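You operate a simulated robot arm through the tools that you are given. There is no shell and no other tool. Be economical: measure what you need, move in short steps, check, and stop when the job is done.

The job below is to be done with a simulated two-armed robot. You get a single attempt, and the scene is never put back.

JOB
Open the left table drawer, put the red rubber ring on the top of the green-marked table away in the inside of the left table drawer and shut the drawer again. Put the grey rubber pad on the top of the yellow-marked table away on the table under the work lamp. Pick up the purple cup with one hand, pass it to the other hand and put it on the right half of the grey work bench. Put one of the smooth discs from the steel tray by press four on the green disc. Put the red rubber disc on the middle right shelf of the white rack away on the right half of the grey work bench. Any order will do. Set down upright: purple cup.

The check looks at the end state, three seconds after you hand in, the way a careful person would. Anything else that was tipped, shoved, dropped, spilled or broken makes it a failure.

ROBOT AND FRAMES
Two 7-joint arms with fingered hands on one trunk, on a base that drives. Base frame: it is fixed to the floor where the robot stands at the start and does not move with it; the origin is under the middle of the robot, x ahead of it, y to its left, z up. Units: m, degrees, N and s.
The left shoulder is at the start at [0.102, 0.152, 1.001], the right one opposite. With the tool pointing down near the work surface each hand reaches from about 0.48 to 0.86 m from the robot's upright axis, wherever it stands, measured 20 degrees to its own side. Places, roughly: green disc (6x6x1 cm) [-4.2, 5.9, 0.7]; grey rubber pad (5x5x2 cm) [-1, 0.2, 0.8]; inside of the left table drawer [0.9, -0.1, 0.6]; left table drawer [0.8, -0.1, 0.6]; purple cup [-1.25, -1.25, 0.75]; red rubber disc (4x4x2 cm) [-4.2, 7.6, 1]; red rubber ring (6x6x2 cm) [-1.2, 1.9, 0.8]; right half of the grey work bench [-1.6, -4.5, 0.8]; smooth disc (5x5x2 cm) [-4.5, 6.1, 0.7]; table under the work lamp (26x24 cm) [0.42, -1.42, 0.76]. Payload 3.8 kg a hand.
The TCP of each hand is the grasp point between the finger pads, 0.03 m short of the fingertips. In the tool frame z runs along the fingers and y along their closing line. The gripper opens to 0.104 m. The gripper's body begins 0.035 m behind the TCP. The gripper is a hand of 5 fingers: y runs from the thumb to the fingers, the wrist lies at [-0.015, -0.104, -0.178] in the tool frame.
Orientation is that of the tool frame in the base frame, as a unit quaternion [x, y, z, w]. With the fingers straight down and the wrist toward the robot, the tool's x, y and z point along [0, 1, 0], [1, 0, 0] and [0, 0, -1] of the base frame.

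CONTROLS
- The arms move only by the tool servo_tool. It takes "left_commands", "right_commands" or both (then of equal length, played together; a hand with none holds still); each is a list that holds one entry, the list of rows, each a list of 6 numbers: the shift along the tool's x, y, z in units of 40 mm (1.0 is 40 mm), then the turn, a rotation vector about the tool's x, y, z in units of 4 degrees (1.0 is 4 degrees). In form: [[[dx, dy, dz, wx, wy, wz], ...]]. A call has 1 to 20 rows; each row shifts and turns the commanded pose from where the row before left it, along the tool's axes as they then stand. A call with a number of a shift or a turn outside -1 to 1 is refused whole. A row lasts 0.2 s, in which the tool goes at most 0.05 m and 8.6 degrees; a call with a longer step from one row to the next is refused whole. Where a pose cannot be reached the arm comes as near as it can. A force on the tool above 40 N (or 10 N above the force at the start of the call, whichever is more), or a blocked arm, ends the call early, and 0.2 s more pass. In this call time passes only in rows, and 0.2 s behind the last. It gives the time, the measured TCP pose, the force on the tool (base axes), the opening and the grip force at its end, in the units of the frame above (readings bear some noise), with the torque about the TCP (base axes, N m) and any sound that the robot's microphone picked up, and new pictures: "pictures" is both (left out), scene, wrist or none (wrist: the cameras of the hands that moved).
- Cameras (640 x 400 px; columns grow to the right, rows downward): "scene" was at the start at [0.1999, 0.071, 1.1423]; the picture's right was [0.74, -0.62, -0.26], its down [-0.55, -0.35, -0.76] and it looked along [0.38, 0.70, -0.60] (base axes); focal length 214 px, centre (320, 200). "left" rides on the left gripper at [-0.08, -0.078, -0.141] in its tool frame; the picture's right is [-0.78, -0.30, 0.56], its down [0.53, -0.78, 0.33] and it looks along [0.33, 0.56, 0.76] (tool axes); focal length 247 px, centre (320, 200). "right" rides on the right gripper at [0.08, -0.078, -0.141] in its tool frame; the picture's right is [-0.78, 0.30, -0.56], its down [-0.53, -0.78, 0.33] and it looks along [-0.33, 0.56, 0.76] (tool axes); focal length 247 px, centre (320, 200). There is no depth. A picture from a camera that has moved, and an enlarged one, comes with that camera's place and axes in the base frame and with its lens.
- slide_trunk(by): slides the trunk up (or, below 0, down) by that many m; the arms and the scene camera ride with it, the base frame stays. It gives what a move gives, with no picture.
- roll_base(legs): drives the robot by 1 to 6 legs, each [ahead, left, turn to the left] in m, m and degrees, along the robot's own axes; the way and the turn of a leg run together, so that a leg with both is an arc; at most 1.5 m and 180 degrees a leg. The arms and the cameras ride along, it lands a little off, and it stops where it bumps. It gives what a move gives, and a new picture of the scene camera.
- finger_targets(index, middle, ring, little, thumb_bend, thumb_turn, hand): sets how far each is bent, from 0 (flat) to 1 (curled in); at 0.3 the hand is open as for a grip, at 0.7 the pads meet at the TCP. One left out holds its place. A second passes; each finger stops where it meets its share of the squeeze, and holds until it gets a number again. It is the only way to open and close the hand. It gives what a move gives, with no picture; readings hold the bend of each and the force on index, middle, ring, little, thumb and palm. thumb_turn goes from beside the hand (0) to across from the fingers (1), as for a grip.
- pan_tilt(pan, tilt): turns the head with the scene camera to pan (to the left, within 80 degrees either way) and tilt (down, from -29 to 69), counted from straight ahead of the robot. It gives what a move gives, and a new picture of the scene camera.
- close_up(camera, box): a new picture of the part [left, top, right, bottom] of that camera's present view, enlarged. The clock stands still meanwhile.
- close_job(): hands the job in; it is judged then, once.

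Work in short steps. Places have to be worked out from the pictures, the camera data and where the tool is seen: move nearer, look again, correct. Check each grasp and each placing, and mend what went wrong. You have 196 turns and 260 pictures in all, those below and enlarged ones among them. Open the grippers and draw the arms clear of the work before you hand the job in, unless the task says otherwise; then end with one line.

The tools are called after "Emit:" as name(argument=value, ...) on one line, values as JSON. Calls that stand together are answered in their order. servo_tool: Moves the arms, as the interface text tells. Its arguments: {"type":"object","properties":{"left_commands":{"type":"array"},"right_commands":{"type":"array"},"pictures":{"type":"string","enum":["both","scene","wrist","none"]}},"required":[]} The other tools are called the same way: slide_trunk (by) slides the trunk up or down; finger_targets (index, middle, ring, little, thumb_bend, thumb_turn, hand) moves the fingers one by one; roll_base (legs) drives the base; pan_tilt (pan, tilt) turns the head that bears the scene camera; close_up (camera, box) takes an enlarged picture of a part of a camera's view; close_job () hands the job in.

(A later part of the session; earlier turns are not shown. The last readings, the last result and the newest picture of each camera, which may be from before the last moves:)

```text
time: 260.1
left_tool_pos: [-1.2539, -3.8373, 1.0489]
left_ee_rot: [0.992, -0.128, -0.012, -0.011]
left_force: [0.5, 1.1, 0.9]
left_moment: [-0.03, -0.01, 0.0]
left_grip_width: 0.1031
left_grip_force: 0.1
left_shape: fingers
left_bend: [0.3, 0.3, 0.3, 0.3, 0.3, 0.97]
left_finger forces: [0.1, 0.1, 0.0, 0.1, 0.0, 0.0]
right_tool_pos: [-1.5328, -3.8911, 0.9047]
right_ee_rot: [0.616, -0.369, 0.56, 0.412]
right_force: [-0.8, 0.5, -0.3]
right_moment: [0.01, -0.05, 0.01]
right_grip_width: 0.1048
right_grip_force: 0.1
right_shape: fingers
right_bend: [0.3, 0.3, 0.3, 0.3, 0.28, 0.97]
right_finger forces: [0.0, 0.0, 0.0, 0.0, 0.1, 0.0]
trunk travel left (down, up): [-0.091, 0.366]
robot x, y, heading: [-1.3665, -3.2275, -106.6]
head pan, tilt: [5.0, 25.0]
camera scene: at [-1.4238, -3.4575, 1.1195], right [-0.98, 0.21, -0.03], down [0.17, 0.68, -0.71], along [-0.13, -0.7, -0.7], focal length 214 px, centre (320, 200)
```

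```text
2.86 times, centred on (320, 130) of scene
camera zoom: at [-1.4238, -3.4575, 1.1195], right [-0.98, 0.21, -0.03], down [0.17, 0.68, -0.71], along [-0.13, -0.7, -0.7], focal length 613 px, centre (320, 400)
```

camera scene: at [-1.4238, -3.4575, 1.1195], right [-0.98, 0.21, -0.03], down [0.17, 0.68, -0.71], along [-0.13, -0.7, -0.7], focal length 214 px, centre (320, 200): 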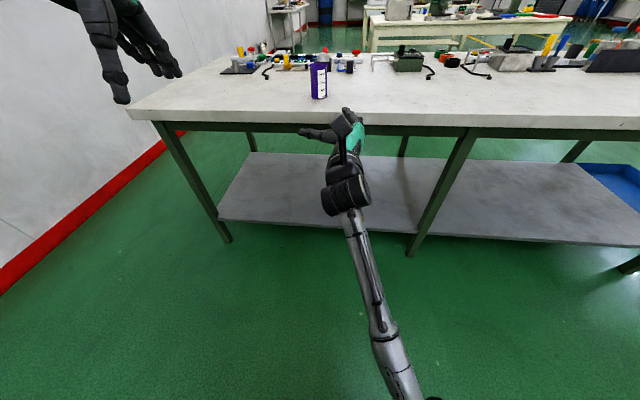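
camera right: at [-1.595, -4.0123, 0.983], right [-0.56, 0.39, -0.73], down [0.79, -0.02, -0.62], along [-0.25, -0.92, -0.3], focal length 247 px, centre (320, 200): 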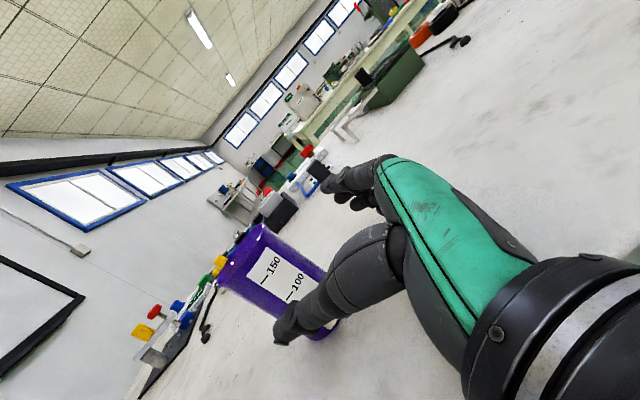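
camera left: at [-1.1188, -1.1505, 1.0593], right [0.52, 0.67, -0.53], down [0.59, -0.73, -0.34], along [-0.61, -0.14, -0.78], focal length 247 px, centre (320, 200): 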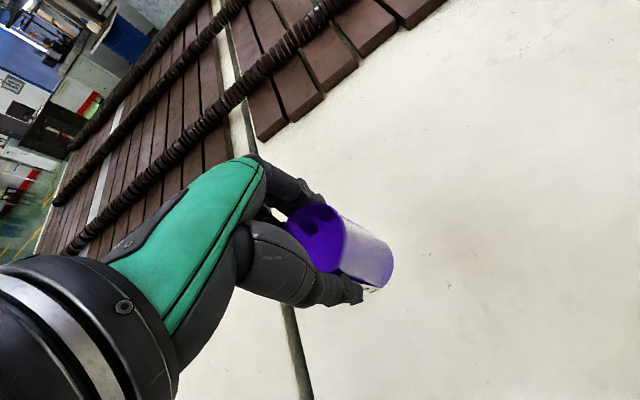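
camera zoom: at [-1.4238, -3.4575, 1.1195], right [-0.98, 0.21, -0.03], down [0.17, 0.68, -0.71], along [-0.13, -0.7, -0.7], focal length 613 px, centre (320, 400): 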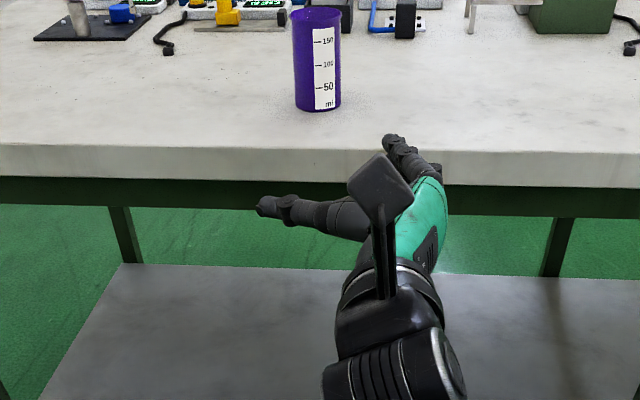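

The cup stands upright on the bench. I bring the right hand back to pointing down for travelling.

Emit:
servo_tool(right_commands=[[[0.5, 0, 0, 0.4, -0.965, -0.4], [0.5, 0, 0, 0.4, -0.965, -0.4], [0.5, 0, 0, 0.4, -0.965, -0.4], [0.5, 0, 0, 0.4, -0.965, -0.4], [0.5, 0, 0, 0.4, -0.965, -0.4], [0, 0, 0, 0.4, -0.965, -0.4], [0, 0, 0, 0.4, -0.965, -0.4], [0, 0, 0, 0.4, -0.965, -0.4], [0, 0, 0, 0.4, -0.965, -0.4], [0, 0, 0, 0.4, -0.965, -0.4], [0, 0, 0, 0.4, -0.965, -0.4], [0, 0, 0, 0.4, -0.965, -0.4], [0, 0, 0, 0.4, -0.965, -0.4], [0, 0, 0, 0.4, -0.965, -0.4], [0, 0, 0, 0.4, -0.965, -0.4], [0, 0, 0, 0.4, -0.965, -0.4], [0, 0, 0, 0.4, -0.965, -0.4], [0, 0, 0, 0.4, -0.965, -0.4], [0, 0, 0, 0.4, -0.965, -0.4], [0, 0, 0, 0.4, -0.965, -0.4]]], pictures="none")

Emit:
roll_base(legs=[[-0.05, 0, -90]])

```text
time: 264.3
left_tool_pos: [-1.2547, -3.8387, 1.0479]
left_ee_rot: [0.992, -0.129, -0.013, -0.01]
left_force: [-0.3, -0.5, -0.8]
left_moment: [-0.01, 0.0, 0.01]
left_grip_width: 0.103
left_grip_force: 0.0
left_shape: fingers
left_bend: [0.3, 0.3, 0.3, 0.3, 0.3, 0.97]
left_finger forces: [0.1, 0.0, 0.0, 0.1, 0.1, 0.0]
right_tool_pos: [-1.5108, -3.9008, 1.0025]
right_ee_rot: [0.975, -0.216, 0.012, 0.053]
right_force: [-0.7, -0.1, 0.8]
right_moment: [0.0, -0.01, 0.03]
right_grip_width: 0.1044
right_grip_force: 0.0
right_shape: fingers
right_bend: [0.3, 0.3, 0.3, 0.3, 0.28, 0.97]
right_finger forces: [0.0, 0.1, 0.0, 0.1, 0.0, 0.0]
trunk travel left (down, up): [-0.091, 0.366]
robot x, y, heading: [-1.3635, -3.2259, -106.7]
head pan, tilt: [5.0, 25.0]
```

```text
time: 268.5
left_tool_pos: [-1.938, -3.306, 1.0488]
left_ee_rot: [-0.606, 0.795, 0.001, 0.016]
left_force: [0.3, 0.0, 0.6]
left_moment: [0.02, 0.01, 0.01]
left_grip_width: 0.1029
left_grip_force: 0.0
left_shape: fingers
left_bend: [0.3, 0.3, 0.3, 0.3, 0.3, 0.97]
left_finger forces: [0.0, 0.1, 0.0, 0.1, 0.1, 0.0]
right_tool_pos: [-1.9962, -3.047, 1.0013]
right_ee_rot: [-0.532, 0.845, 0.029, -0.048]
right_force: [0.0, -0.2, 0.9]
right_moment: [0.01, 0.01, 0.02]
right_grip_width: 0.1044
right_grip_force: 0.0
right_shape: fingers
right_bend: [0.3, 0.3, 0.3, 0.3, 0.28, 0.97]
right_finger forces: [0.0, 0.0, 0.0, 0.1, 0.0, 0.0]
trunk travel left (down, up): [-0.091, 0.366]
robot x, y, heading: [-1.3257, -3.2055, 163.0]
head pan, tilt: [5.0, 25.0]
camera scene: at [-1.5547, -3.1406, 1.1193], right [0.22, 0.98, -0.03], down [0.68, -0.17, -0.71], along [-0.7, 0.13, -0.7], focal length 214 px, centre (320, 200)
```

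scene: 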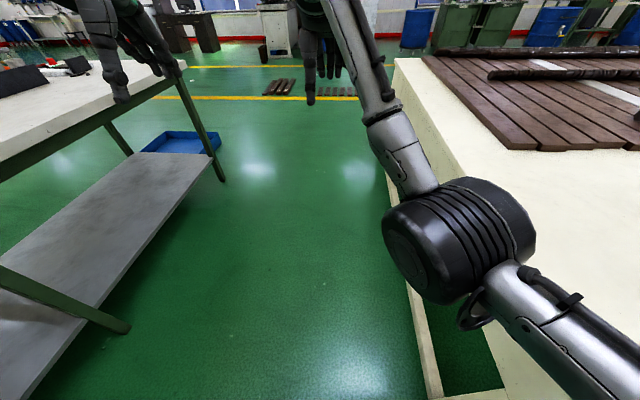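

The blue table's edge is close on the right; the gap's centre is about 0.4 m to my left. I shift left, drive through, and turn toward +y.

Emit:
roll_base(legs=[[0, 0.4, -0.3], [1.4, 0, 0], [1.4, 0, 0], [0, 0, -90]])

Emit:
pan_tilt(pan=0, tilt=5)

```text
time: 288.0
left_tool_pos: [-4.1962, -2.1045, 1.0482]
left_ee_rot: [0.147, 0.989, -0.011, 0.011]
left_force: [-0.5, -0.3, 0.2]
left_moment: [-0.02, -0.03, -0.03]
left_grip_width: 0.1031
left_grip_force: 0.1
left_shape: fingers
left_bend: [0.3, 0.3, 0.3, 0.3, 0.3, 0.97]
left_finger forces: [0.0, 0.1, 0.0, 0.0, 0.1, 0.1]
right_tool_pos: [-3.9351, -2.0528, 1.0016]
right_ee_rot: [0.235, 0.97, 0.055, -0.012]
right_force: [0.0, 0.1, 0.8]
right_moment: [0.02, -0.02, 0.01]
right_grip_width: 0.1045
right_grip_force: 0.1
right_shape: fingers
right_bend: [0.3, 0.3, 0.3, 0.3, 0.28, 0.97]
right_finger forces: [0.1, 0.0, 0.1, 0.0, 0.1, 0.0]
trunk travel left (down, up): [-0.091, 0.366]
robot x, y, heading: [-4.1101, -2.7241, 71.3]
head pan, tilt: [5.0, 25.0]
camera scene: at [-4.0392, -2.4939, 1.1193], right [0.97, -0.24, -0.03], down [-0.19, -0.68, -0.71], along [0.15, 0.69, -0.7], focal length 214 px, centre (320, 200)
```

scene: 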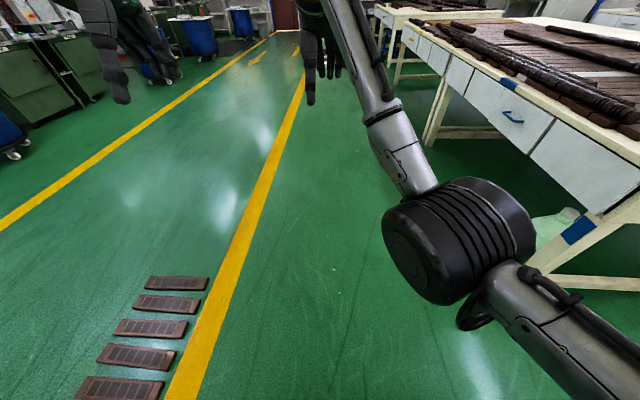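

```text
time: 288.9
left_tool_pos: [-4.1957, -2.105, 1.047]
left_ee_rot: [0.147, 0.989, -0.011, 0.012]
left_force: [0.1, -0.1, -0.3]
left_moment: [0.01, 0.01, -0.01]
left_grip_width: 0.1028
left_grip_force: 0.1
left_shape: fingers
left_bend: [0.3, 0.3, 0.3, 0.3, 0.3, 0.97]
left_finger forces: [0.1, 0.1, 0.0, 0.1, 0.0, 0.0]
right_tool_pos: [-3.9348, -2.0525, 1.0013]
right_ee_rot: [0.235, 0.97, 0.056, -0.012]
right_force: [-0.3, -0.3, 0.8]
right_moment: [0.01, -0.02, -0.02]
right_grip_width: 0.1043
right_grip_force: 0.1
right_shape: fingers
right_bend: [0.3, 0.3, 0.3, 0.3, 0.28, 0.97]
right_finger forces: [0.1, 0.1, 0.0, 0.0, 0.1, 0.0]
trunk travel left (down, up): [-0.091, 0.366]
robot x, y, heading: [-4.1122, -2.7216, 71.2]
head pan, tilt: [0.0, 5.0]
camera scene: at [-4.0282, -2.486, 1.1497], right [0.95, -0.32, 0.0], down [-0.14, -0.4, -0.91], along [0.29, 0.86, -0.42], focal length 214 px, centre (320, 200)
```

scene: 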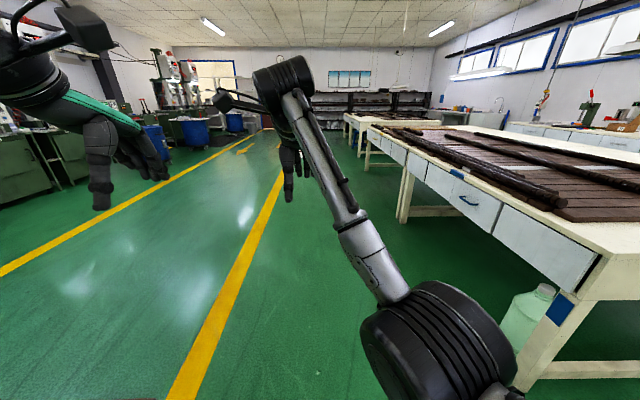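

The marked lane ahead is clear apart from slats on my near left. I drive forward, shift into the lane, and go about 7 m along it.

Emit:
roll_base(legs=[[1.4, 0, 1.3], [1.2, 0.85, 0], [1.5, 0, 0], [1.5, 0, 0], [1.0, 0, 0]])

Emit:
pan_tilt(pan=40, tilt=8)

```text
time: 321.5
left_tool_pos: [-3.1501, 4.4453, 1.0477]
left_ee_rot: [0.122, 0.992, -0.01, 0.012]
left_force: [-0.1, -0.3, 0.0]
left_moment: [0.01, 0.03, -0.02]
left_grip_width: 0.1029
left_grip_force: 0.1
left_shape: fingers
left_bend: [0.3, 0.3, 0.3, 0.3, 0.3, 0.97]
left_finger forces: [0.0, 0.0, 0.0, 0.1, 0.0, 0.0]
right_tool_pos: [-2.8923, 4.5099, 1.0005]
right_ee_rot: [0.212, 0.976, 0.054, -0.013]
right_force: [0.3, 0.0, -0.5]
right_moment: [-0.01, 0.03, -0.02]
right_grip_width: 0.1045
right_grip_force: 0.1
right_shape: fingers
right_bend: [0.3, 0.3, 0.3, 0.3, 0.28, 0.97]
right_finger forces: [0.0, 0.0, 0.0, 0.0, 0.0, 0.0]
trunk travel left (down, up): [-0.091, 0.366]
robot x, y, heading: [-3.0314, 3.8299, 74.1]
head pan, tilt: [0.0, 5.0]
camera scene: at [-2.964, 4.0725, 1.1498], right [0.96, -0.28, 0.0], down [-0.12, -0.41, -0.91], along [0.25, 0.87, -0.42], focal length 214 px, centre (320, 200)
```

scene: 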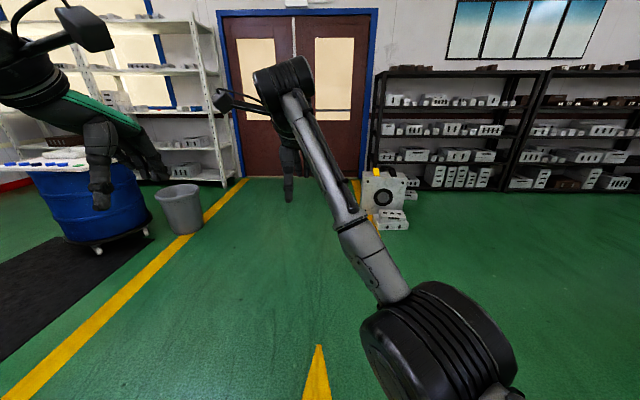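

```text
time: 322.6
left_tool_pos: [-3.1495, 4.4453, 1.0479]
left_ee_rot: [0.122, 0.992, -0.01, 0.013]
left_force: [0.3, -0.4, -0.3]
left_moment: [-0.02, 0.0, -0.02]
left_grip_width: 0.103
left_grip_force: 0.0
left_shape: fingers
left_bend: [0.3, 0.3, 0.3, 0.3, 0.3, 0.97]
left_finger forces: [0.0, 0.0, 0.0, 0.0, 0.1, 0.1]
right_tool_pos: [-2.8926, 4.5102, 1.0011]
right_ee_rot: [0.211, 0.976, 0.054, -0.014]
right_force: [-0.2, 0.4, 0.3]
right_moment: [0.02, -0.01, 0.01]
right_grip_width: 0.1046
right_grip_force: 0.1
right_shape: fingers
right_bend: [0.3, 0.3, 0.3, 0.3, 0.28, 0.97]
right_finger forces: [0.0, 0.1, 0.0, 0.1, 0.0, 0.1]
trunk travel left (down, up): [-0.091, 0.366]
robot x, y, heading: [-3.0371, 3.8288, 74.4]
head pan, tilt: [40.0, 8.0]
camera scene: at [-3.0271, 4.0683, 1.1524], right [0.9, 0.37, -0.22], down [-0.03, -0.45, -0.89], along [-0.43, 0.82, -0.39], focal length 214 px, centre (320, 200)
```

scene: 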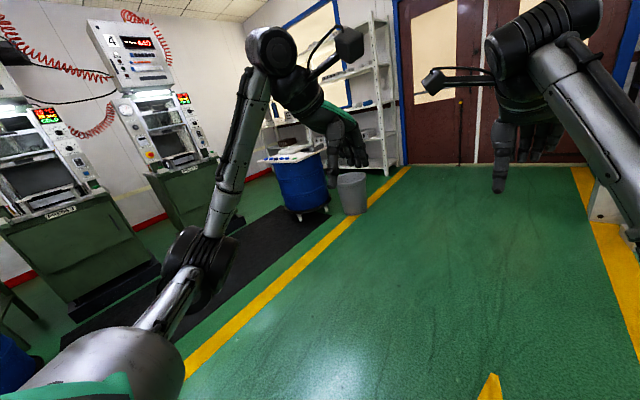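

The blue drum by press four carries the tray; a grey bin stands to its right. I approach from the south-east side of the drum, clear of the bin.

Emit:
roll_base(legs=[[1.0, 0.3, 0], [0.07, 0.95, 0], [0, 0, 43]])

Emit:
pan_tilt(pan=0, tilt=22)

```text
time: 334.5
left_tool_pos: [-4.4385, 5.5749, 1.0471]
left_ee_rot: [-0.246, 0.969, -0.005, 0.016]
left_force: [0.9, -0.6, 0.2]
left_moment: [-0.02, -0.01, 0.01]
left_grip_width: 0.1028
left_grip_force: 0.1
left_shape: fingers
left_bend: [0.3, 0.3, 0.3, 0.3, 0.3, 0.97]
left_finger forces: [0.1, 0.0, 0.0, 0.0, 0.1, 0.0]
right_tool_pos: [-4.2925, 5.7969, 1.001]
right_ee_rot: [-0.157, 0.986, 0.047, -0.031]
right_force: [0.0, 0.1, 0.5]
right_moment: [-0.02, -0.04, -0.01]
right_grip_width: 0.1046
right_grip_force: 0.0
right_shape: fingers
right_bend: [0.3, 0.3, 0.3, 0.3, 0.28, 0.97]
right_finger forces: [0.0, 0.0, 0.0, 0.1, 0.0, 0.0]
trunk travel left (down, up): [-0.091, 0.366]
robot x, y, heading: [-3.9398, 5.203, 116.5]
head pan, tilt: [40.0, 8.0]
camera scene: at [-4.095, 5.3793, 1.1524], right [0.42, 0.88, -0.22], down [0.28, -0.35, -0.89], along [-0.87, 0.31, -0.39], focal length 214 px, centre (320, 200)
```

scene: 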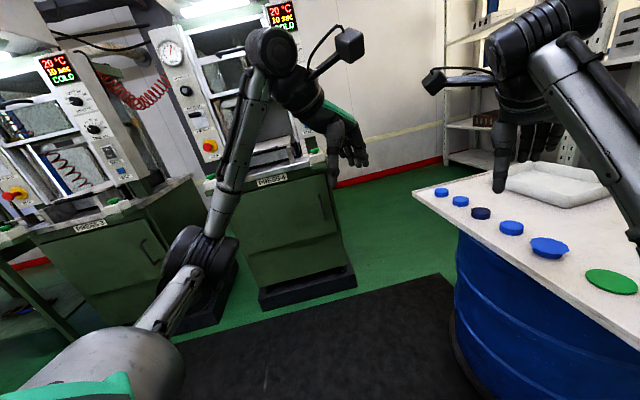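

```text
time: 335.6
left_tool_pos: [-4.4388, 5.5743, 1.0485]
left_ee_rot: [-0.246, 0.969, -0.005, 0.016]
left_force: [-0.8, -0.8, 0.7]
left_moment: [0.0, 0.01, -0.02]
left_grip_width: 0.103
left_grip_force: 0.1
left_shape: fingers
left_bend: [0.3, 0.3, 0.3, 0.3, 0.3, 0.97]
left_finger forces: [0.1, 0.0, 0.0, 0.0, 0.0, 0.0]
right_tool_pos: [-4.293, 5.7965, 1.0018]
right_ee_rot: [-0.157, 0.986, 0.046, -0.032]
right_force: [-0.7, 0.3, 0.8]
right_moment: [0.0, 0.04, 0.04]
right_grip_width: 0.1044
right_grip_force: 0.1
right_shape: fingers
right_bend: [0.3, 0.3, 0.3, 0.3, 0.28, 0.97]
right_finger forces: [0.0, 0.0, 0.1, 0.0, 0.0, 0.0]
trunk travel left (down, up): [-0.091, 0.366]
robot x, y, heading: [-3.9383, 5.2025, 116.2]
head pan, tilt: [0.0, 22.0]
camera scene: at [-4.0474, 5.4175, 1.1236], right [0.89, 0.45, 0.0], down [0.3, -0.6, -0.74], along [-0.33, 0.67, -0.67], focal length 214 px, centre (320, 200)
```

scene: 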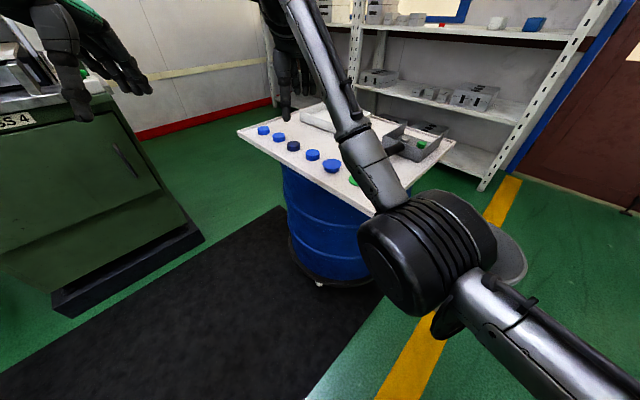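

A row of blue discs and one green disc lies on the board on the drum. I zoom in to tell smooth from knurled ones.

Emit:
pan_tilt(pan=25, tilt=22)

Emit:
close_up(camera="scene", box=[330, 80, 530, 230])

```text
time: 336.4
left_tool_pos: [-4.4376, 5.5748, 1.0481]
left_ee_rot: [-0.246, 0.969, -0.005, 0.016]
left_force: [0.6, -0.2, -0.2]
left_moment: [0.0, 0.01, 0.01]
left_grip_width: 0.103
left_grip_force: 0.0
left_shape: fingers
left_bend: [0.3, 0.3, 0.3, 0.3, 0.3, 0.97]
left_finger forces: [0.1, 0.0, 0.0, 0.2, 0.1, 0.1]
right_tool_pos: [-4.2925, 5.7958, 1.0019]
right_ee_rot: [-0.157, 0.986, 0.046, -0.032]
right_force: [0.6, 0.0, 0.5]
right_moment: [0.01, 0.01, 0.0]
right_grip_width: 0.1043
right_grip_force: 0.1
right_shape: fingers
right_bend: [0.3, 0.3, 0.3, 0.3, 0.28, 0.97]
right_finger forces: [0.0, 0.1, 0.0, 0.1, 0.1, 0.0]
trunk travel left (down, up): [-0.091, 0.366]
robot x, y, heading: [-3.9356, 5.2017, 116.6]
head pan, tilt: [25.0, 22.0]
camera scene: at [-4.0787, 5.3927, 1.1265], right [0.63, 0.76, -0.14], down [0.43, -0.5, -0.76], along [-0.65, 0.42, -0.64], focal length 214 px, centre (320, 200)
```

scene: 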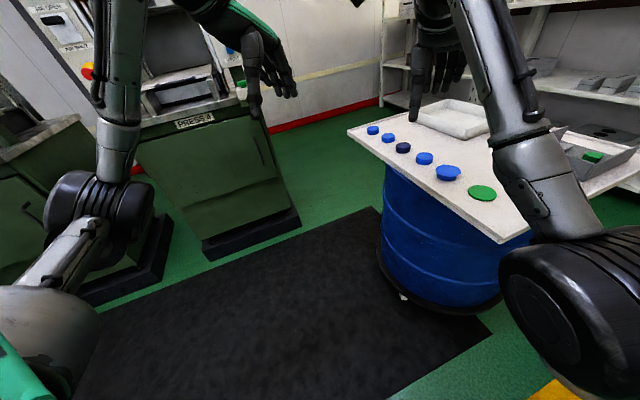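

```text
2.67 times, centred on (430, 155) of scene
camera zoom: at [-4.0787, 5.3927, 1.1265], right [0.63, 0.76, -0.14], down [0.43, -0.5, -0.76], along [-0.65, 0.42, -0.64], focal length 572 px, centre (27, 320)
```

zoom: 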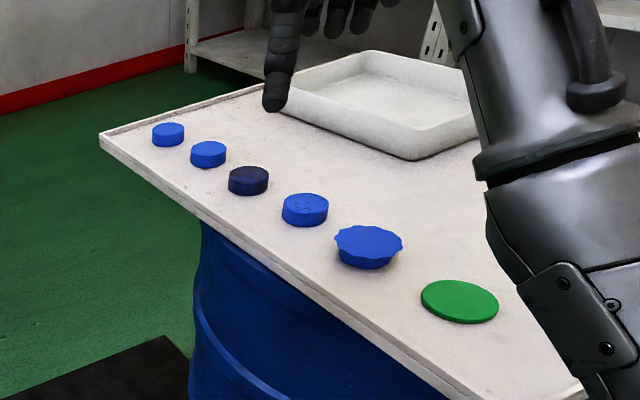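

Two plain blue discs at the far left are clearly smooth; the others are navy, pitted and flashed. I position the base so the second plain disc, about [-4.58, 6.09], comes within the left hand's reach.

Emit:
roll_base(legs=[[0, 0, -16.5], [0.32, 0.3, 0]])

Emit:
pan_tilt(pan=15, tilt=30)

```text
time: 340.1
left_tool_pos: [-4.6658, 5.9617, 1.0494]
left_ee_rot: [-0.106, 0.994, -0.008, 0.016]
left_force: [-0.5, 0.3, -0.4]
left_moment: [0.03, -0.02, 0.0]
left_grip_width: 0.103
left_grip_force: 0.1
left_shape: fingers
left_bend: [0.3, 0.3, 0.3, 0.3, 0.3, 0.97]
left_finger forces: [0.1, 0.1, 0.0, 0.0, 0.1, 0.0]
right_tool_pos: [-4.4635, 6.1344, 1.0021]
right_ee_rot: [-0.015, 0.998, 0.051, -0.025]
right_force: [0.1, 0.0, 0.3]
right_moment: [-0.02, -0.02, -0.01]
right_grip_width: 0.1044
right_grip_force: 0.1
right_shape: fingers
right_bend: [0.3, 0.3, 0.3, 0.3, 0.28, 0.97]
right_finger forces: [0.0, 0.0, 0.0, 0.0, 0.0, 0.0]
trunk travel left (down, up): [-0.091, 0.366]
robot x, y, heading: [-4.2882, 5.4646, 100.2]
head pan, tilt: [25.0, 22.0]
camera scene: at [-4.3715, 5.6861, 1.1316], right [0.82, 0.55, -0.14], down [0.27, -0.6, -0.76], along [-0.5, 0.58, -0.64], focal length 214 px, centre (320, 200)
```

scene: 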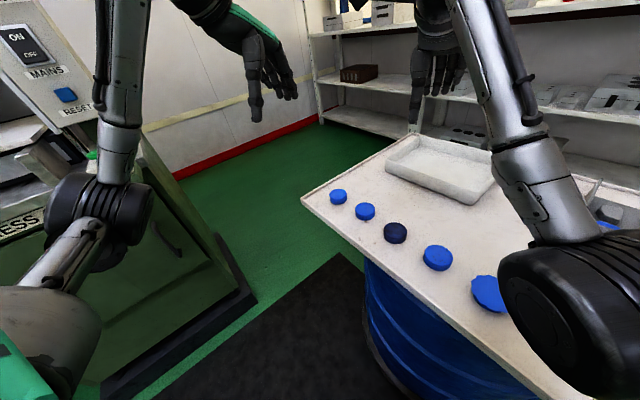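

```text
time: 340.8
left_tool_pos: [-4.6654, 5.9627, 1.0456]
left_ee_rot: [-0.105, 0.994, -0.007, 0.015]
left_force: [-0.4, 0.6, 0.2]
left_moment: [-0.02, -0.01, 0.0]
left_grip_width: 0.103
left_grip_force: 0.0
left_shape: fingers
left_bend: [0.3, 0.3, 0.3, 0.3, 0.3, 0.97]
left_finger forces: [0.1, 0.0, 0.1, 0.0, 0.1, 0.0]
right_tool_pos: [-4.4618, 6.1341, 0.9988]
right_ee_rot: [-0.015, 0.998, 0.051, -0.025]
right_force: [0.3, 0.2, 0.2]
right_moment: [0.03, 0.0, -0.03]
right_grip_width: 0.1046
right_grip_force: 0.1
right_shape: fingers
right_bend: [0.3, 0.3, 0.3, 0.3, 0.28, 0.97]
right_finger forces: [0.1, 0.1, 0.0, 0.0, 0.0, 0.0]
trunk travel left (down, up): [-0.091, 0.366]
robot x, y, heading: [-4.2903, 5.4612, 100.2]
head pan, tilt: [15.0, 30.0]
camera scene: at [-4.3548, 5.6882, 1.1183], right [0.91, 0.41, -0.09], down [0.26, -0.71, -0.65], along [-0.33, 0.57, -0.75], focal length 214 px, centre (320, 200)
```

scene: 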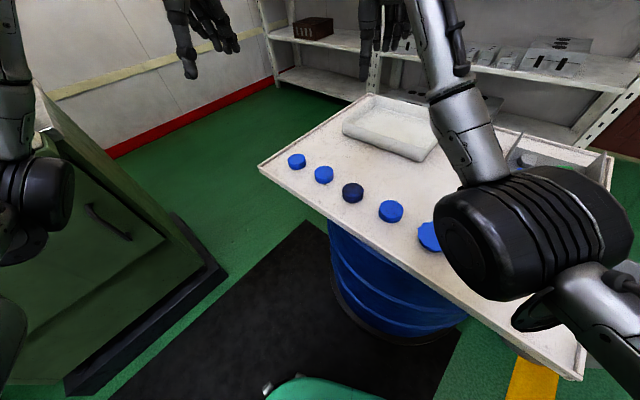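

Disc two is at about [-4.56, 6.08]. The right hand hovers close by, so I move it aside and bring the left hand above the disc.

Emit:
servo_tool(right_commands=[[[-0.8, -0.3, -0.2, 0, 0, 0], [-0.8, -0.3, -0.2, 0, 0, 0], [-0.8, -0.3, -0.2, 0, 0, 0], [-0.8, -0.3, 0, 0, 0, 0], [-0.8, -0.3, 0, 0, 0, 0], [-0.6, 0, 0, 0, 0, 0]]], pictures="none")

Emit:
servo_tool(left_commands=[[[-0.8, 0.58, 0.5, 0, 0, 0], [-0.8, 0.58, 0.5, 0, 0, 0], [-0.8, 0.58, 0.6, 0, 0, 0], [-0.8, 0.58, 0.7, 0, 0, 0], [0, 0, 0.9, 0, 0, 0]]], pictures="both")

```text
time: 342.2
left_tool_pos: [-4.6644, 5.9627, 1.045]
left_ee_rot: [-0.105, 0.994, -0.008, 0.014]
left_force: [-0.2, 0.2, 0.8]
left_moment: [-0.02, 0.0, 0.01]
left_grip_width: 0.1027
left_grip_force: 0.0
left_shape: fingers
left_bend: [0.3, 0.3, 0.3, 0.3, 0.3, 0.97]
left_finger forces: [0.1, 0.2, 0.0, 0.1, 0.1, 0.1]
right_tool_pos: [-4.2771, 6.093, 1.0006]
right_ee_rot: [-0.015, 0.998, 0.051, -0.024]
right_force: [0.3, -0.5, -0.1]
right_moment: [0.01, 0.0, -0.04]
right_grip_width: 0.1045
right_grip_force: 0.1
right_shape: fingers
right_bend: [0.3, 0.3, 0.3, 0.3, 0.28, 0.97]
right_finger forces: [0.0, 0.0, 0.1, 0.0, 0.0, 0.0]
right hand out of reach, approached as far as the arm can: row 5
trunk travel left (down, up): [-0.091, 0.366]
robot x, y, heading: [-4.2926, 5.4611, 100.2]
head pan, tilt: [15.0, 30.0]
```

```text
time: 343.4
left_tool_pos: [-4.557, 6.079, 0.9196]
left_ee_rot: [-0.105, 0.994, -0.007, 0.015]
left_force: [-0.4, 1.0, 0.3]
left_moment: [0.01, 0.01, -0.01]
left_grip_width: 0.1028
left_grip_force: 0.1
left_shape: fingers
left_bend: [0.3, 0.3, 0.3, 0.3, 0.3, 0.97]
left_finger forces: [0.1, 0.1, 0.0, 0.1, 0.0, 0.0]
right_tool_pos: [-4.2791, 6.0932, 1.001]
right_ee_rot: [-0.015, 0.998, 0.052, -0.024]
right_force: [-0.8, 0.3, 0.5]
right_moment: [-0.01, -0.02, -0.03]
right_grip_width: 0.1045
right_grip_force: 0.1
right_shape: fingers
right_bend: [0.3, 0.3, 0.3, 0.3, 0.28, 0.97]
right_finger forces: [0.1, 0.0, 0.0, 0.0, 0.0, 0.0]
trunk travel left (down, up): [-0.091, 0.366]
robot x, y, heading: [-4.2914, 5.4667, 100.2]
head pan, tilt: [15.0, 30.0]
camera scene: at [-4.3556, 5.688, 1.1183], right [0.91, 0.41, -0.09], down [0.26, -0.71, -0.65], along [-0.33, 0.57, -0.76], focal length 214 px, centre (320, 200)
camera left: at [-4.4663, 6.0212, 1.0644], right [0.84, -0.13, -0.53], down [-0.35, -0.88, -0.33], along [-0.42, 0.47, -0.78], focal length 247 px, centre (320, 200)
```

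scene: 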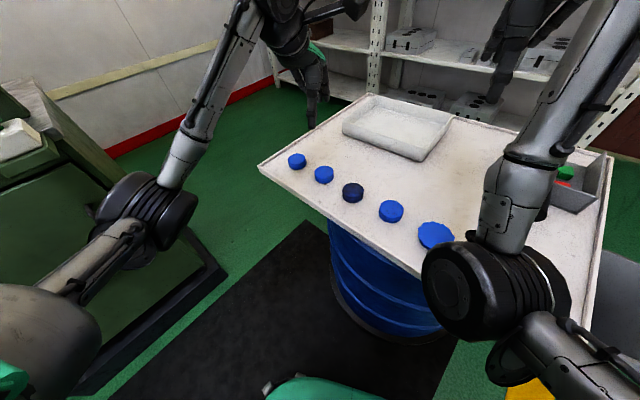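
left: 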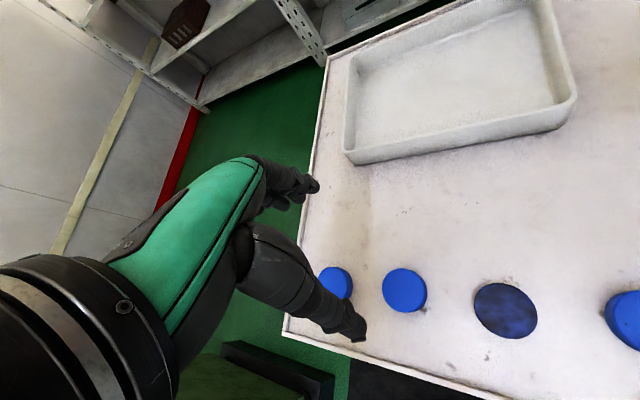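

Triangulation gives the smooth disc at about [-4.542, 6.052, 0.75], matching the stated place. I shift 3 cm toward it and lower partway.

Emit:
servo_tool(left_commands=[[[-0.23, -0.74, 0.4, 0, 0, 0], [0, 0, 0.8, 0, 0, 0], [0, 0, 0.6, 0, 0, 0]]], pictures="wrist")

Emit:
close_up(camera="scene", box=[250, 80, 410, 220])

```text
time: 344.2
left_tool_pos: [-4.5385, 6.0505, 0.8491]
left_ee_rot: [-0.106, 0.994, -0.008, 0.014]
left_force: [-0.5, -0.1, 0.3]
left_moment: [0.01, 0.01, -0.02]
left_grip_width: 0.1028
left_grip_force: 0.0
left_shape: fingers
left_bend: [0.3, 0.3, 0.3, 0.3, 0.3, 0.97]
left_finger forces: [0.0, 0.0, 0.0, 0.1, 0.1, 0.1]
right_tool_pos: [-4.2777, 6.0937, 1.0019]
right_ee_rot: [-0.015, 0.998, 0.051, -0.025]
right_force: [0.0, 0.4, 0.8]
right_moment: [-0.01, -0.01, 0.0]
right_grip_width: 0.1046
right_grip_force: 0.1
right_shape: fingers
right_bend: [0.3, 0.3, 0.3, 0.3, 0.28, 0.97]
right_finger forces: [0.0, 0.0, 0.1, 0.1, 0.0, 0.0]
trunk travel left (down, up): [-0.091, 0.366]
robot x, y, heading: [-4.2893, 5.4613, 100.3]
head pan, tilt: [15.0, 30.0]
camera left: at [-4.4475, 5.993, 0.9932], right [0.84, -0.13, -0.53], down [-0.35, -0.88, -0.33], along [-0.42, 0.47, -0.78], focal length 247 px, centre (320, 200)
```

left: 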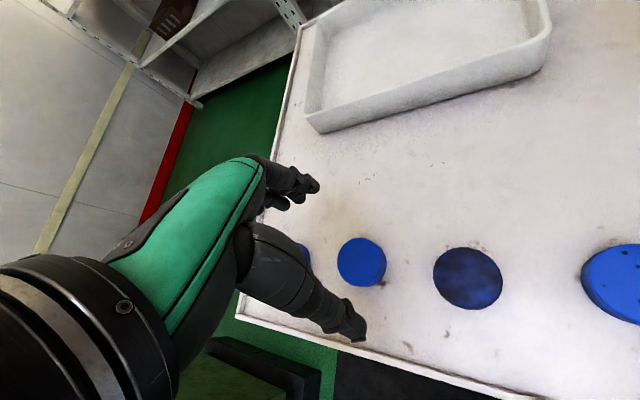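

```text
2.86 times, centred on (330, 150) of scene
camera zoom: at [-4.3547, 5.6881, 1.1183], right [0.91, 0.41, -0.09], down [0.26, -0.71, -0.65], along [-0.33, 0.57, -0.76], focal length 613 px, centre (291, 343)
```

zoom: 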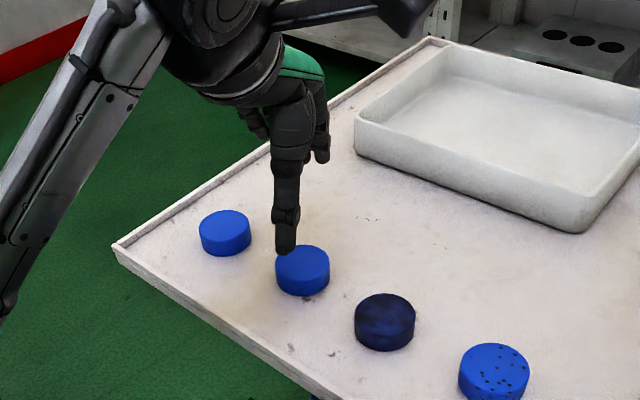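

Centred over the disc. I lower to z 0.78 and close.

Emit:
servo_tool(left_commands=[[[0.1, 0, 0.7, 0, 0, 0], [0, 0, 0.6, 0, 0, 0], [0, 0, 0.3, 0, 0, 0], [0, 0, 0.15, 0, 0, 0]]], pictures="none")

Emit:
finger_targets(hand="left", index=0.75, middle=0.75, ring=0.75, little=0.75, thumb_bend=0.7)

Emit:
servo_tool(left_commands=[[[0, 0, -0.5, 0, 0, 0], [0, 0, -0.8, 0, 0, 0], [0, 0, -0.8, 0, 0, 0]]], pictures="wrist")

```text
time: 345.2
left_tool_pos: [-4.5398, 6.0503, 0.7785]
left_ee_rot: [-0.105, 0.994, -0.007, 0.015]
left_force: [-0.6, 0.4, -0.1]
left_moment: [0.0, 0.0, 0.04]
left_grip_width: 0.1029
left_grip_force: 0.0
left_shape: fingers
left_bend: [0.3, 0.3, 0.3, 0.3, 0.3, 0.97]
left_finger forces: [0.0, 0.0, 0.0, 0.1, 0.0, 0.0]
right_tool_pos: [-4.2779, 6.0929, 1.0006]
right_ee_rot: [-0.014, 0.998, 0.051, -0.025]
right_force: [-0.9, 0.9, -0.5]
right_moment: [0.0, -0.02, 0.01]
right_grip_width: 0.1045
right_grip_force: 0.1
right_shape: fingers
right_bend: [0.3, 0.3, 0.3, 0.3, 0.28, 0.97]
right_finger forces: [0.0, 0.1, 0.0, 0.0, 0.1, 0.0]
trunk travel left (down, up): [-0.091, 0.366]
robot x, y, heading: [-4.2935, 5.4653, 100.0]
head pan, tilt: [15.0, 30.0]
```

```text
time: 346.2
left_tool_pos: [-4.5384, 6.0485, 0.7781]
left_ee_rot: [-0.105, 0.994, -0.007, 0.015]
left_force: [0.2, -0.4, 0.0]
left_moment: [0.01, 0.01, 0.0]
left_grip_width: 0.0392
left_grip_force: 21.2
left_shape: fingers
left_bend: [0.73, 0.73, 0.75, 0.75, 0.5, 0.93]
left_finger forces: [10.8, 10.1, 2.5, 0.0, 19.9, 0.0]
right_tool_pos: [-4.278, 6.0934, 1.0019]
right_ee_rot: [-0.016, 0.998, 0.051, -0.025]
right_force: [0.6, 0.2, 0.2]
right_moment: [0.01, 0.01, -0.03]
right_grip_width: 0.1047
right_grip_force: 0.0
right_shape: fingers
right_bend: [0.3, 0.3, 0.3, 0.3, 0.28, 0.97]
right_finger forces: [0.1, 0.0, 0.0, 0.0, 0.0, 0.0]
trunk travel left (down, up): [-0.091, 0.366]
robot x, y, heading: [-4.288, 5.4625, 100.3]
head pan, tilt: [15.0, 30.0]
```

```text
time: 347.0
left_tool_pos: [-4.542, 6.0492, 0.8627]
left_ee_rot: [-0.106, 0.994, -0.007, 0.015]
left_force: [-0.3, -0.1, -1.3]
left_moment: [0.01, 0.01, 0.0]
left_grip_width: 0.0392
left_grip_force: 21.9
left_shape: fingers
left_bend: [0.73, 0.73, 0.75, 0.75, 0.5, 0.93]
left_finger forces: [10.7, 9.9, 2.7, 0.0, 19.9, 0.1]
right_tool_pos: [-4.2768, 6.0926, 1.0014]
right_ee_rot: [-0.015, 0.998, 0.051, -0.025]
right_force: [-0.5, -1.4, 1.0]
right_moment: [0.01, 0.0, 0.01]
right_grip_width: 0.1048
right_grip_force: 0.1
right_shape: fingers
right_bend: [0.3, 0.3, 0.3, 0.3, 0.28, 0.97]
right_finger forces: [0.1, 0.1, 0.1, 0.0, 0.0, 0.0]
trunk travel left (down, up): [-0.091, 0.366]
robot x, y, heading: [-4.2872, 5.4657, 100.5]
head pan, tilt: [15.0, 30.0]
camera left: at [-4.4508, 5.9923, 1.0078], right [0.84, -0.13, -0.53], down [-0.35, -0.88, -0.33], along [-0.42, 0.46, -0.78], focal length 247 px, centre (320, 200)
```

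left: 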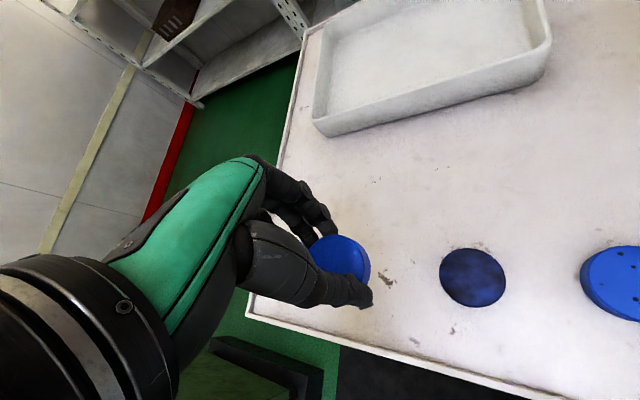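

The disc is held. I lift it and shift the base right and back so the green disc, at about [-4.173, 5.918], comes into the left hand's range.

Emit:
servo_tool(left_commands=[[[0, 0, -0.9, 0, 0, 0], [0, 0, -0.9, 0, 0, 0], [0, 0, -0.7, 0, 0, 0]]], pictures="none")

Emit:
roll_base(legs=[[-0.175, -0.394, 0]])

Emit:
pan_tilt(pan=10, tilt=30)

```text
time: 347.8
left_tool_pos: [-4.5458, 6.0511, 0.9633]
left_ee_rot: [-0.106, 0.994, -0.008, 0.015]
left_force: [-0.4, 0.0, -0.5]
left_moment: [0.03, -0.02, 0.01]
left_grip_width: 0.0389
left_grip_force: 21.9
left_shape: fingers
left_bend: [0.73, 0.73, 0.75, 0.75, 0.5, 0.93]
left_finger forces: [10.6, 10.0, 2.7, 0.0, 19.9, 0.0]
right_tool_pos: [-4.2789, 6.0937, 1.0013]
right_ee_rot: [-0.015, 0.998, 0.051, -0.025]
right_force: [-0.5, -0.1, -0.5]
right_moment: [-0.02, -0.02, 0.0]
right_grip_width: 0.1042
right_grip_force: 0.0
right_shape: fingers
right_bend: [0.3, 0.3, 0.3, 0.3, 0.28, 0.97]
right_finger forces: [0.0, 0.0, 0.1, 0.0, 0.0, 0.0]
trunk travel left (down, up): [-0.091, 0.366]
robot x, y, heading: [-4.2938, 5.4653, 100.2]
head pan, tilt: [15.0, 30.0]
```

```text
time: 350.4
left_tool_pos: [-4.1252, 5.9479, 0.9628]
left_ee_rot: [-0.106, 0.994, -0.007, 0.014]
left_force: [-0.1, -0.5, 0.2]
left_moment: [0.02, 0.0, 0.0]
left_grip_width: 0.039
left_grip_force: 21.9
left_shape: fingers
left_bend: [0.73, 0.73, 0.75, 0.75, 0.5, 0.93]
left_finger forces: [10.6, 9.8, 2.6, 0.1, 19.9, 0.1]
right_tool_pos: [-3.8592, 5.9914, 0.9993]
right_ee_rot: [-0.017, 0.998, 0.052, -0.026]
right_force: [-0.7, 0.5, 0.1]
right_moment: [-0.01, -0.01, -0.02]
right_grip_width: 0.1043
right_grip_force: 0.1
right_shape: fingers
right_bend: [0.3, 0.3, 0.3, 0.3, 0.28, 0.97]
right_finger forces: [0.0, 0.0, 0.1, 0.0, 0.0, 0.0]
trunk travel left (down, up): [-0.091, 0.366]
robot x, y, heading: [-3.8688, 5.3615, 100.0]
head pan, tilt: [15.0, 30.0]
camera scene: at [-3.9347, 5.585, 1.1135], right [0.91, 0.41, -0.09], down [0.26, -0.71, -0.65], along [-0.33, 0.57, -0.75], focal length 214 px, centre (320, 200)
```

scene: 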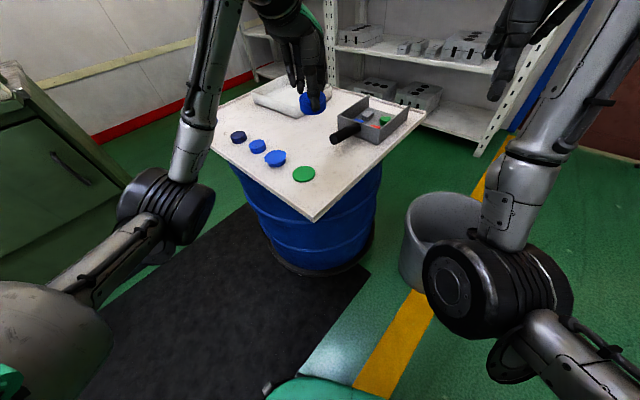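

```text
time: 351.1
left_tool_pos: [-4.1273, 5.9478, 0.9614]
left_ee_rot: [-0.106, 0.994, -0.007, 0.015]
left_force: [0.9, -0.6, -0.1]
left_moment: [0.03, 0.01, 0.0]
left_grip_width: 0.0389
left_grip_force: 21.3
left_shape: fingers
left_bend: [0.73, 0.73, 0.75, 0.75, 0.5, 0.93]
left_finger forces: [10.5, 9.9, 2.5, 0.0, 19.9, 0.0]
right_tool_pos: [-3.8602, 5.9911, 0.9993]
right_ee_rot: [-0.016, 0.998, 0.051, -0.025]
right_force: [0.1, -0.1, 1.4]
right_moment: [0.02, -0.03, -0.04]
right_grip_width: 0.1044
right_grip_force: 0.1
right_shape: fingers
right_bend: [0.3, 0.3, 0.3, 0.3, 0.28, 0.97]
right_finger forces: [0.0, 0.1, 0.0, 0.0, 0.1, 0.1]
trunk travel left (down, up): [-0.091, 0.366]
robot x, y, heading: [-3.8728, 5.3598, 100.3]
head pan, tilt: [10.0, 30.0]
camera scene: at [-3.9285, 5.5883, 1.1128], right [0.94, 0.34, -0.06], down [0.22, -0.73, -0.65], along [-0.26, 0.59, -0.76], focal length 214 px, centre (320, 200)
```

scene: 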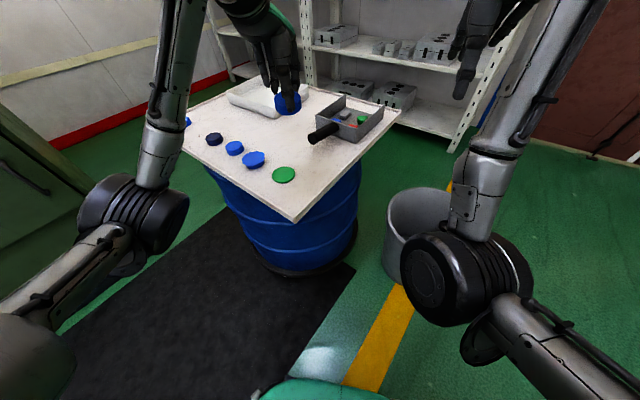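

The green disc is at [-4.175, 5.93]; the held disc sits about 1 cm toward the thumb from the TCP. I move over it accounting for that and lower to check.

Emit:
servo_tool(left_commands=[[[0.7, 0.1, 0.5, 0, 0, 0], [0.7, 0, 0.6, 0, 0, 0], [0, 0, 0.8, 0, 0, 0], [0, 0, 0.7, 0, 0, 0]]], pictures="wrist")

Emit:
close_up(camera="scene", box=[200, 90, 360, 210])

```text
time: 352.1
left_tool_pos: [-4.1812, 5.9401, 0.8548]
left_ee_rot: [-0.107, 0.994, -0.008, 0.015]
left_force: [0.1, 0.2, 0.2]
left_moment: [0.03, 0.0, -0.02]
left_grip_width: 0.0389
left_grip_force: 21.2
left_shape: fingers
left_bend: [0.73, 0.73, 0.75, 0.75, 0.5, 0.93]
left_finger forces: [10.5, 9.8, 2.7, 0.0, 19.7, 0.0]
right_tool_pos: [-3.8605, 5.9923, 0.9989]
right_ee_rot: [-0.017, 0.998, 0.052, -0.025]
right_force: [-0.5, -0.1, -0.6]
right_moment: [0.0, -0.02, 0.0]
right_grip_width: 0.1044
right_grip_force: 0.1
right_shape: fingers
right_bend: [0.3, 0.3, 0.3, 0.3, 0.28, 0.97]
right_finger forces: [0.0, 0.0, 0.1, 0.0, 0.0, 0.1]
trunk travel left (down, up): [-0.091, 0.366]
robot x, y, heading: [-3.873, 5.3576, 100.3]
head pan, tilt: [10.0, 30.0]
camera left: at [-4.0905, 5.8822, 1.0004], right [0.84, -0.13, -0.53], down [-0.35, -0.88, -0.33], along [-0.42, 0.46, -0.78], focal length 247 px, centre (320, 200)
```

left: 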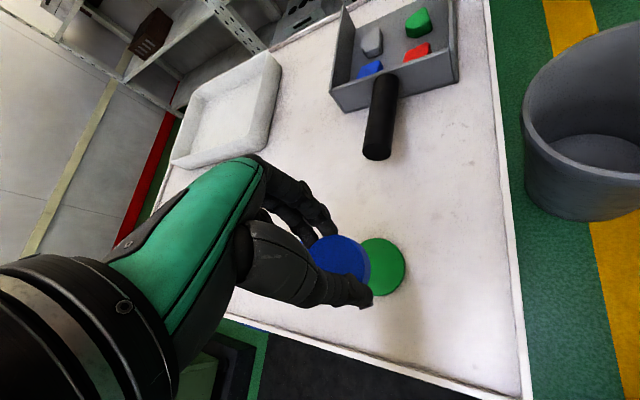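

```text
3.33 times, centred on (280, 150) of scene
camera zoom: at [-3.9288, 5.5884, 1.1127], right [0.94, 0.34, -0.06], down [0.22, -0.73, -0.65], along [-0.26, 0.59, -0.76], focal length 715 px, centre (453, 367)
```

zoom: 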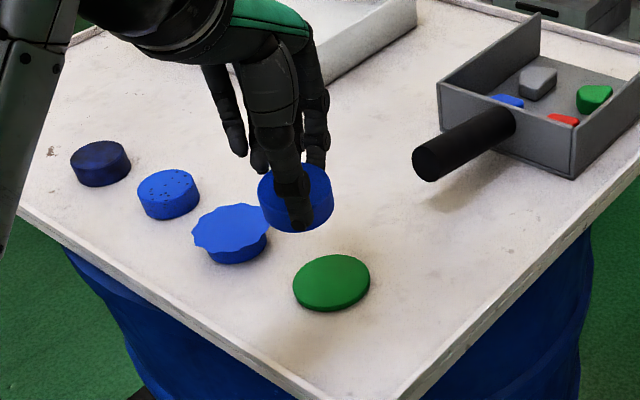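

The held disc is within about 7 mm of the green disc's centre. I correct that and lower until it touches.

Emit:
servo_tool(left_commands=[[[-0.17, 0.08, 0.5, 0, 0, 0], [0, 0, 0.6, 0, 0, 0], [0, 0, 0.35, 0, 0, 0], [0, 0, 0.12, 0, 0, 0]]], pictures="wrist")

Emit:
close_up(camera="scene", box=[220, 110, 340, 210])

```text
time: 353.1
left_tool_pos: [-4.1721, 5.9422, 0.7946]
left_ee_rot: [-0.106, 0.994, -0.008, 0.015]
left_force: [0.7, -0.6, -0.3]
left_moment: [-0.02, 0.01, -0.01]
left_grip_width: 0.039
left_grip_force: 21.4
left_shape: fingers
left_bend: [0.73, 0.73, 0.75, 0.75, 0.5, 0.93]
left_finger forces: [10.5, 9.8, 2.7, 0.0, 19.6, 0.1]
right_tool_pos: [-3.8594, 5.9887, 0.9996]
right_ee_rot: [-0.016, 0.998, 0.051, -0.025]
right_force: [-0.2, -0.5, 0.1]
right_moment: [-0.01, 0.0, -0.01]
right_grip_width: 0.1044
right_grip_force: 0.0
right_shape: fingers
right_bend: [0.3, 0.3, 0.3, 0.3, 0.28, 0.97]
right_finger forces: [0.0, 0.0, 0.1, 0.0, 0.0, 0.1]
trunk travel left (down, up): [-0.091, 0.366]
robot x, y, heading: [-3.8694, 5.3593, 100.4]
head pan, tilt: [10.0, 30.0]
camera left: at [-4.0817, 5.886, 0.9385], right [0.84, -0.13, -0.53], down [-0.35, -0.88, -0.33], along [-0.42, 0.46, -0.78], focal length 247 px, centre (320, 200)
```

left: 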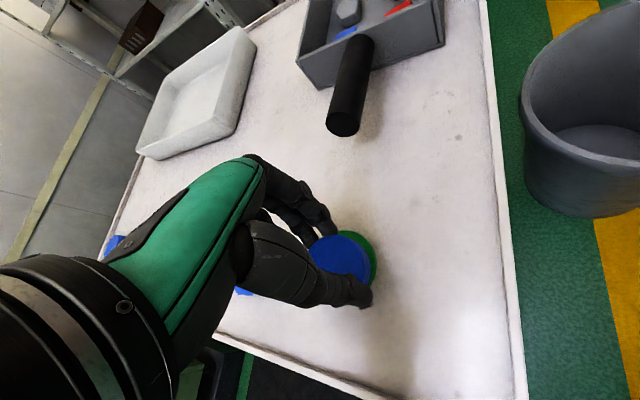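

```text
4.00 times, centred on (280, 160) of scene
camera zoom: at [-3.9285, 5.5883, 1.1128], right [0.94, 0.34, -0.06], down [0.22, -0.73, -0.65], along [-0.26, 0.59, -0.76], focal length 858 px, centre (480, 360)
```

zoom: 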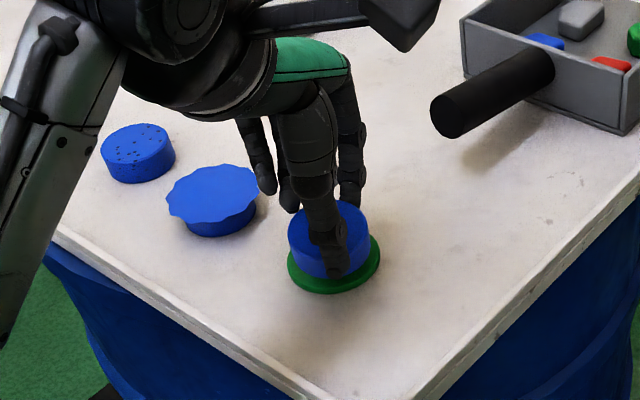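

Well aligned; a few millimetres above. I lower to touch.

Emit:
servo_tool(left_commands=[[[-0.06, 0.04, 0.08, 0, 0, 0], [0, 0, 0.08, 0, 0, 0], [0, 0, 0.06, 0, 0, 0]]], pictures="none")

Emit:
close_up(camera="scene", box=[220, 110, 340, 210])

```text
time: 353.9
left_tool_pos: [-4.1688, 5.9455, 0.7852]
left_ee_rot: [-0.106, 0.994, -0.008, 0.015]
left_force: [0.9, -0.4, -0.6]
left_moment: [0.02, -0.03, -0.01]
left_grip_width: 0.0389
left_grip_force: 21.3
left_shape: fingers
left_bend: [0.73, 0.73, 0.75, 0.75, 0.5, 0.93]
left_finger forces: [10.5, 9.8, 2.7, 0.1, 19.7, 0.0]
right_tool_pos: [-3.8597, 5.991, 0.9985]
right_ee_rot: [-0.016, 0.998, 0.051, -0.025]
right_force: [-0.3, 0.2, -0.6]
right_moment: [-0.01, -0.01, 0.01]
right_grip_width: 0.1047
right_grip_force: 0.0
right_shape: fingers
right_bend: [0.3, 0.3, 0.3, 0.3, 0.28, 0.97]
right_finger forces: [0.0, 0.0, 0.1, 0.0, 0.0, 0.0]
trunk travel left (down, up): [-0.091, 0.366]
robot x, y, heading: [-3.8735, 5.3591, 100.3]
head pan, tilt: [10.0, 30.0]
```

```text
4.00 times, centred on (280, 160) of scene
camera zoom: at [-3.9285, 5.5883, 1.1127], right [0.94, 0.34, -0.06], down [0.22, -0.73, -0.65], along [-0.26, 0.59, -0.76], focal length 858 px, centre (480, 360)
```

zoom: 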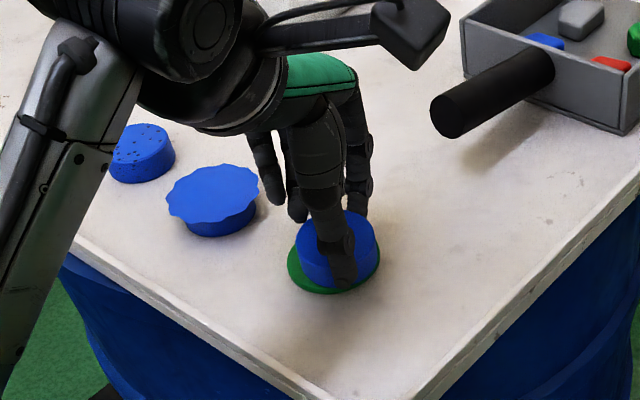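

Still no contact; aligned within a few millimetres. I lower a little more and then release.

Emit:
servo_tool(left_commands=[[[0.03, -0.04, 0.08, 0, 0, 0], [0, 0, 0.08, 0, 0, 0], [0, 0, 0.06, 0, 0, 0]]], pictures="none")

```text
time: 354.7
left_tool_pos: [-4.1701, 5.9415, 0.7809]
left_ee_rot: [-0.106, 0.994, -0.001, 0.015]
left_force: [-2.6, 4.9, 25.3]
left_moment: [-0.52, -0.23, -0.01]
left_grip_width: 0.0395
left_grip_force: 25.4
left_shape: fingers
left_bend: [0.73, 0.73, 0.75, 0.75, 0.5, 0.93]
left_finger forces: [12.2, 11.3, 5.0, 0.1, 21.8, 0.0]
right_tool_pos: [-3.8575, 5.9886, 1.0009]
right_ee_rot: [-0.015, 0.998, 0.052, -0.024]
right_force: [-0.2, -0.3, -0.4]
right_moment: [0.0, 0.01, -0.02]
right_grip_width: 0.1043
right_grip_force: 0.0
right_shape: fingers
right_bend: [0.3, 0.3, 0.3, 0.3, 0.28, 0.97]
right_finger forces: [0.1, 0.0, 0.1, 0.1, 0.0, 0.1]
trunk travel left (down, up): [-0.091, 0.366]
robot x, y, heading: [-3.8699, 5.361, 100.2]
head pan, tilt: [10.0, 30.0]
```

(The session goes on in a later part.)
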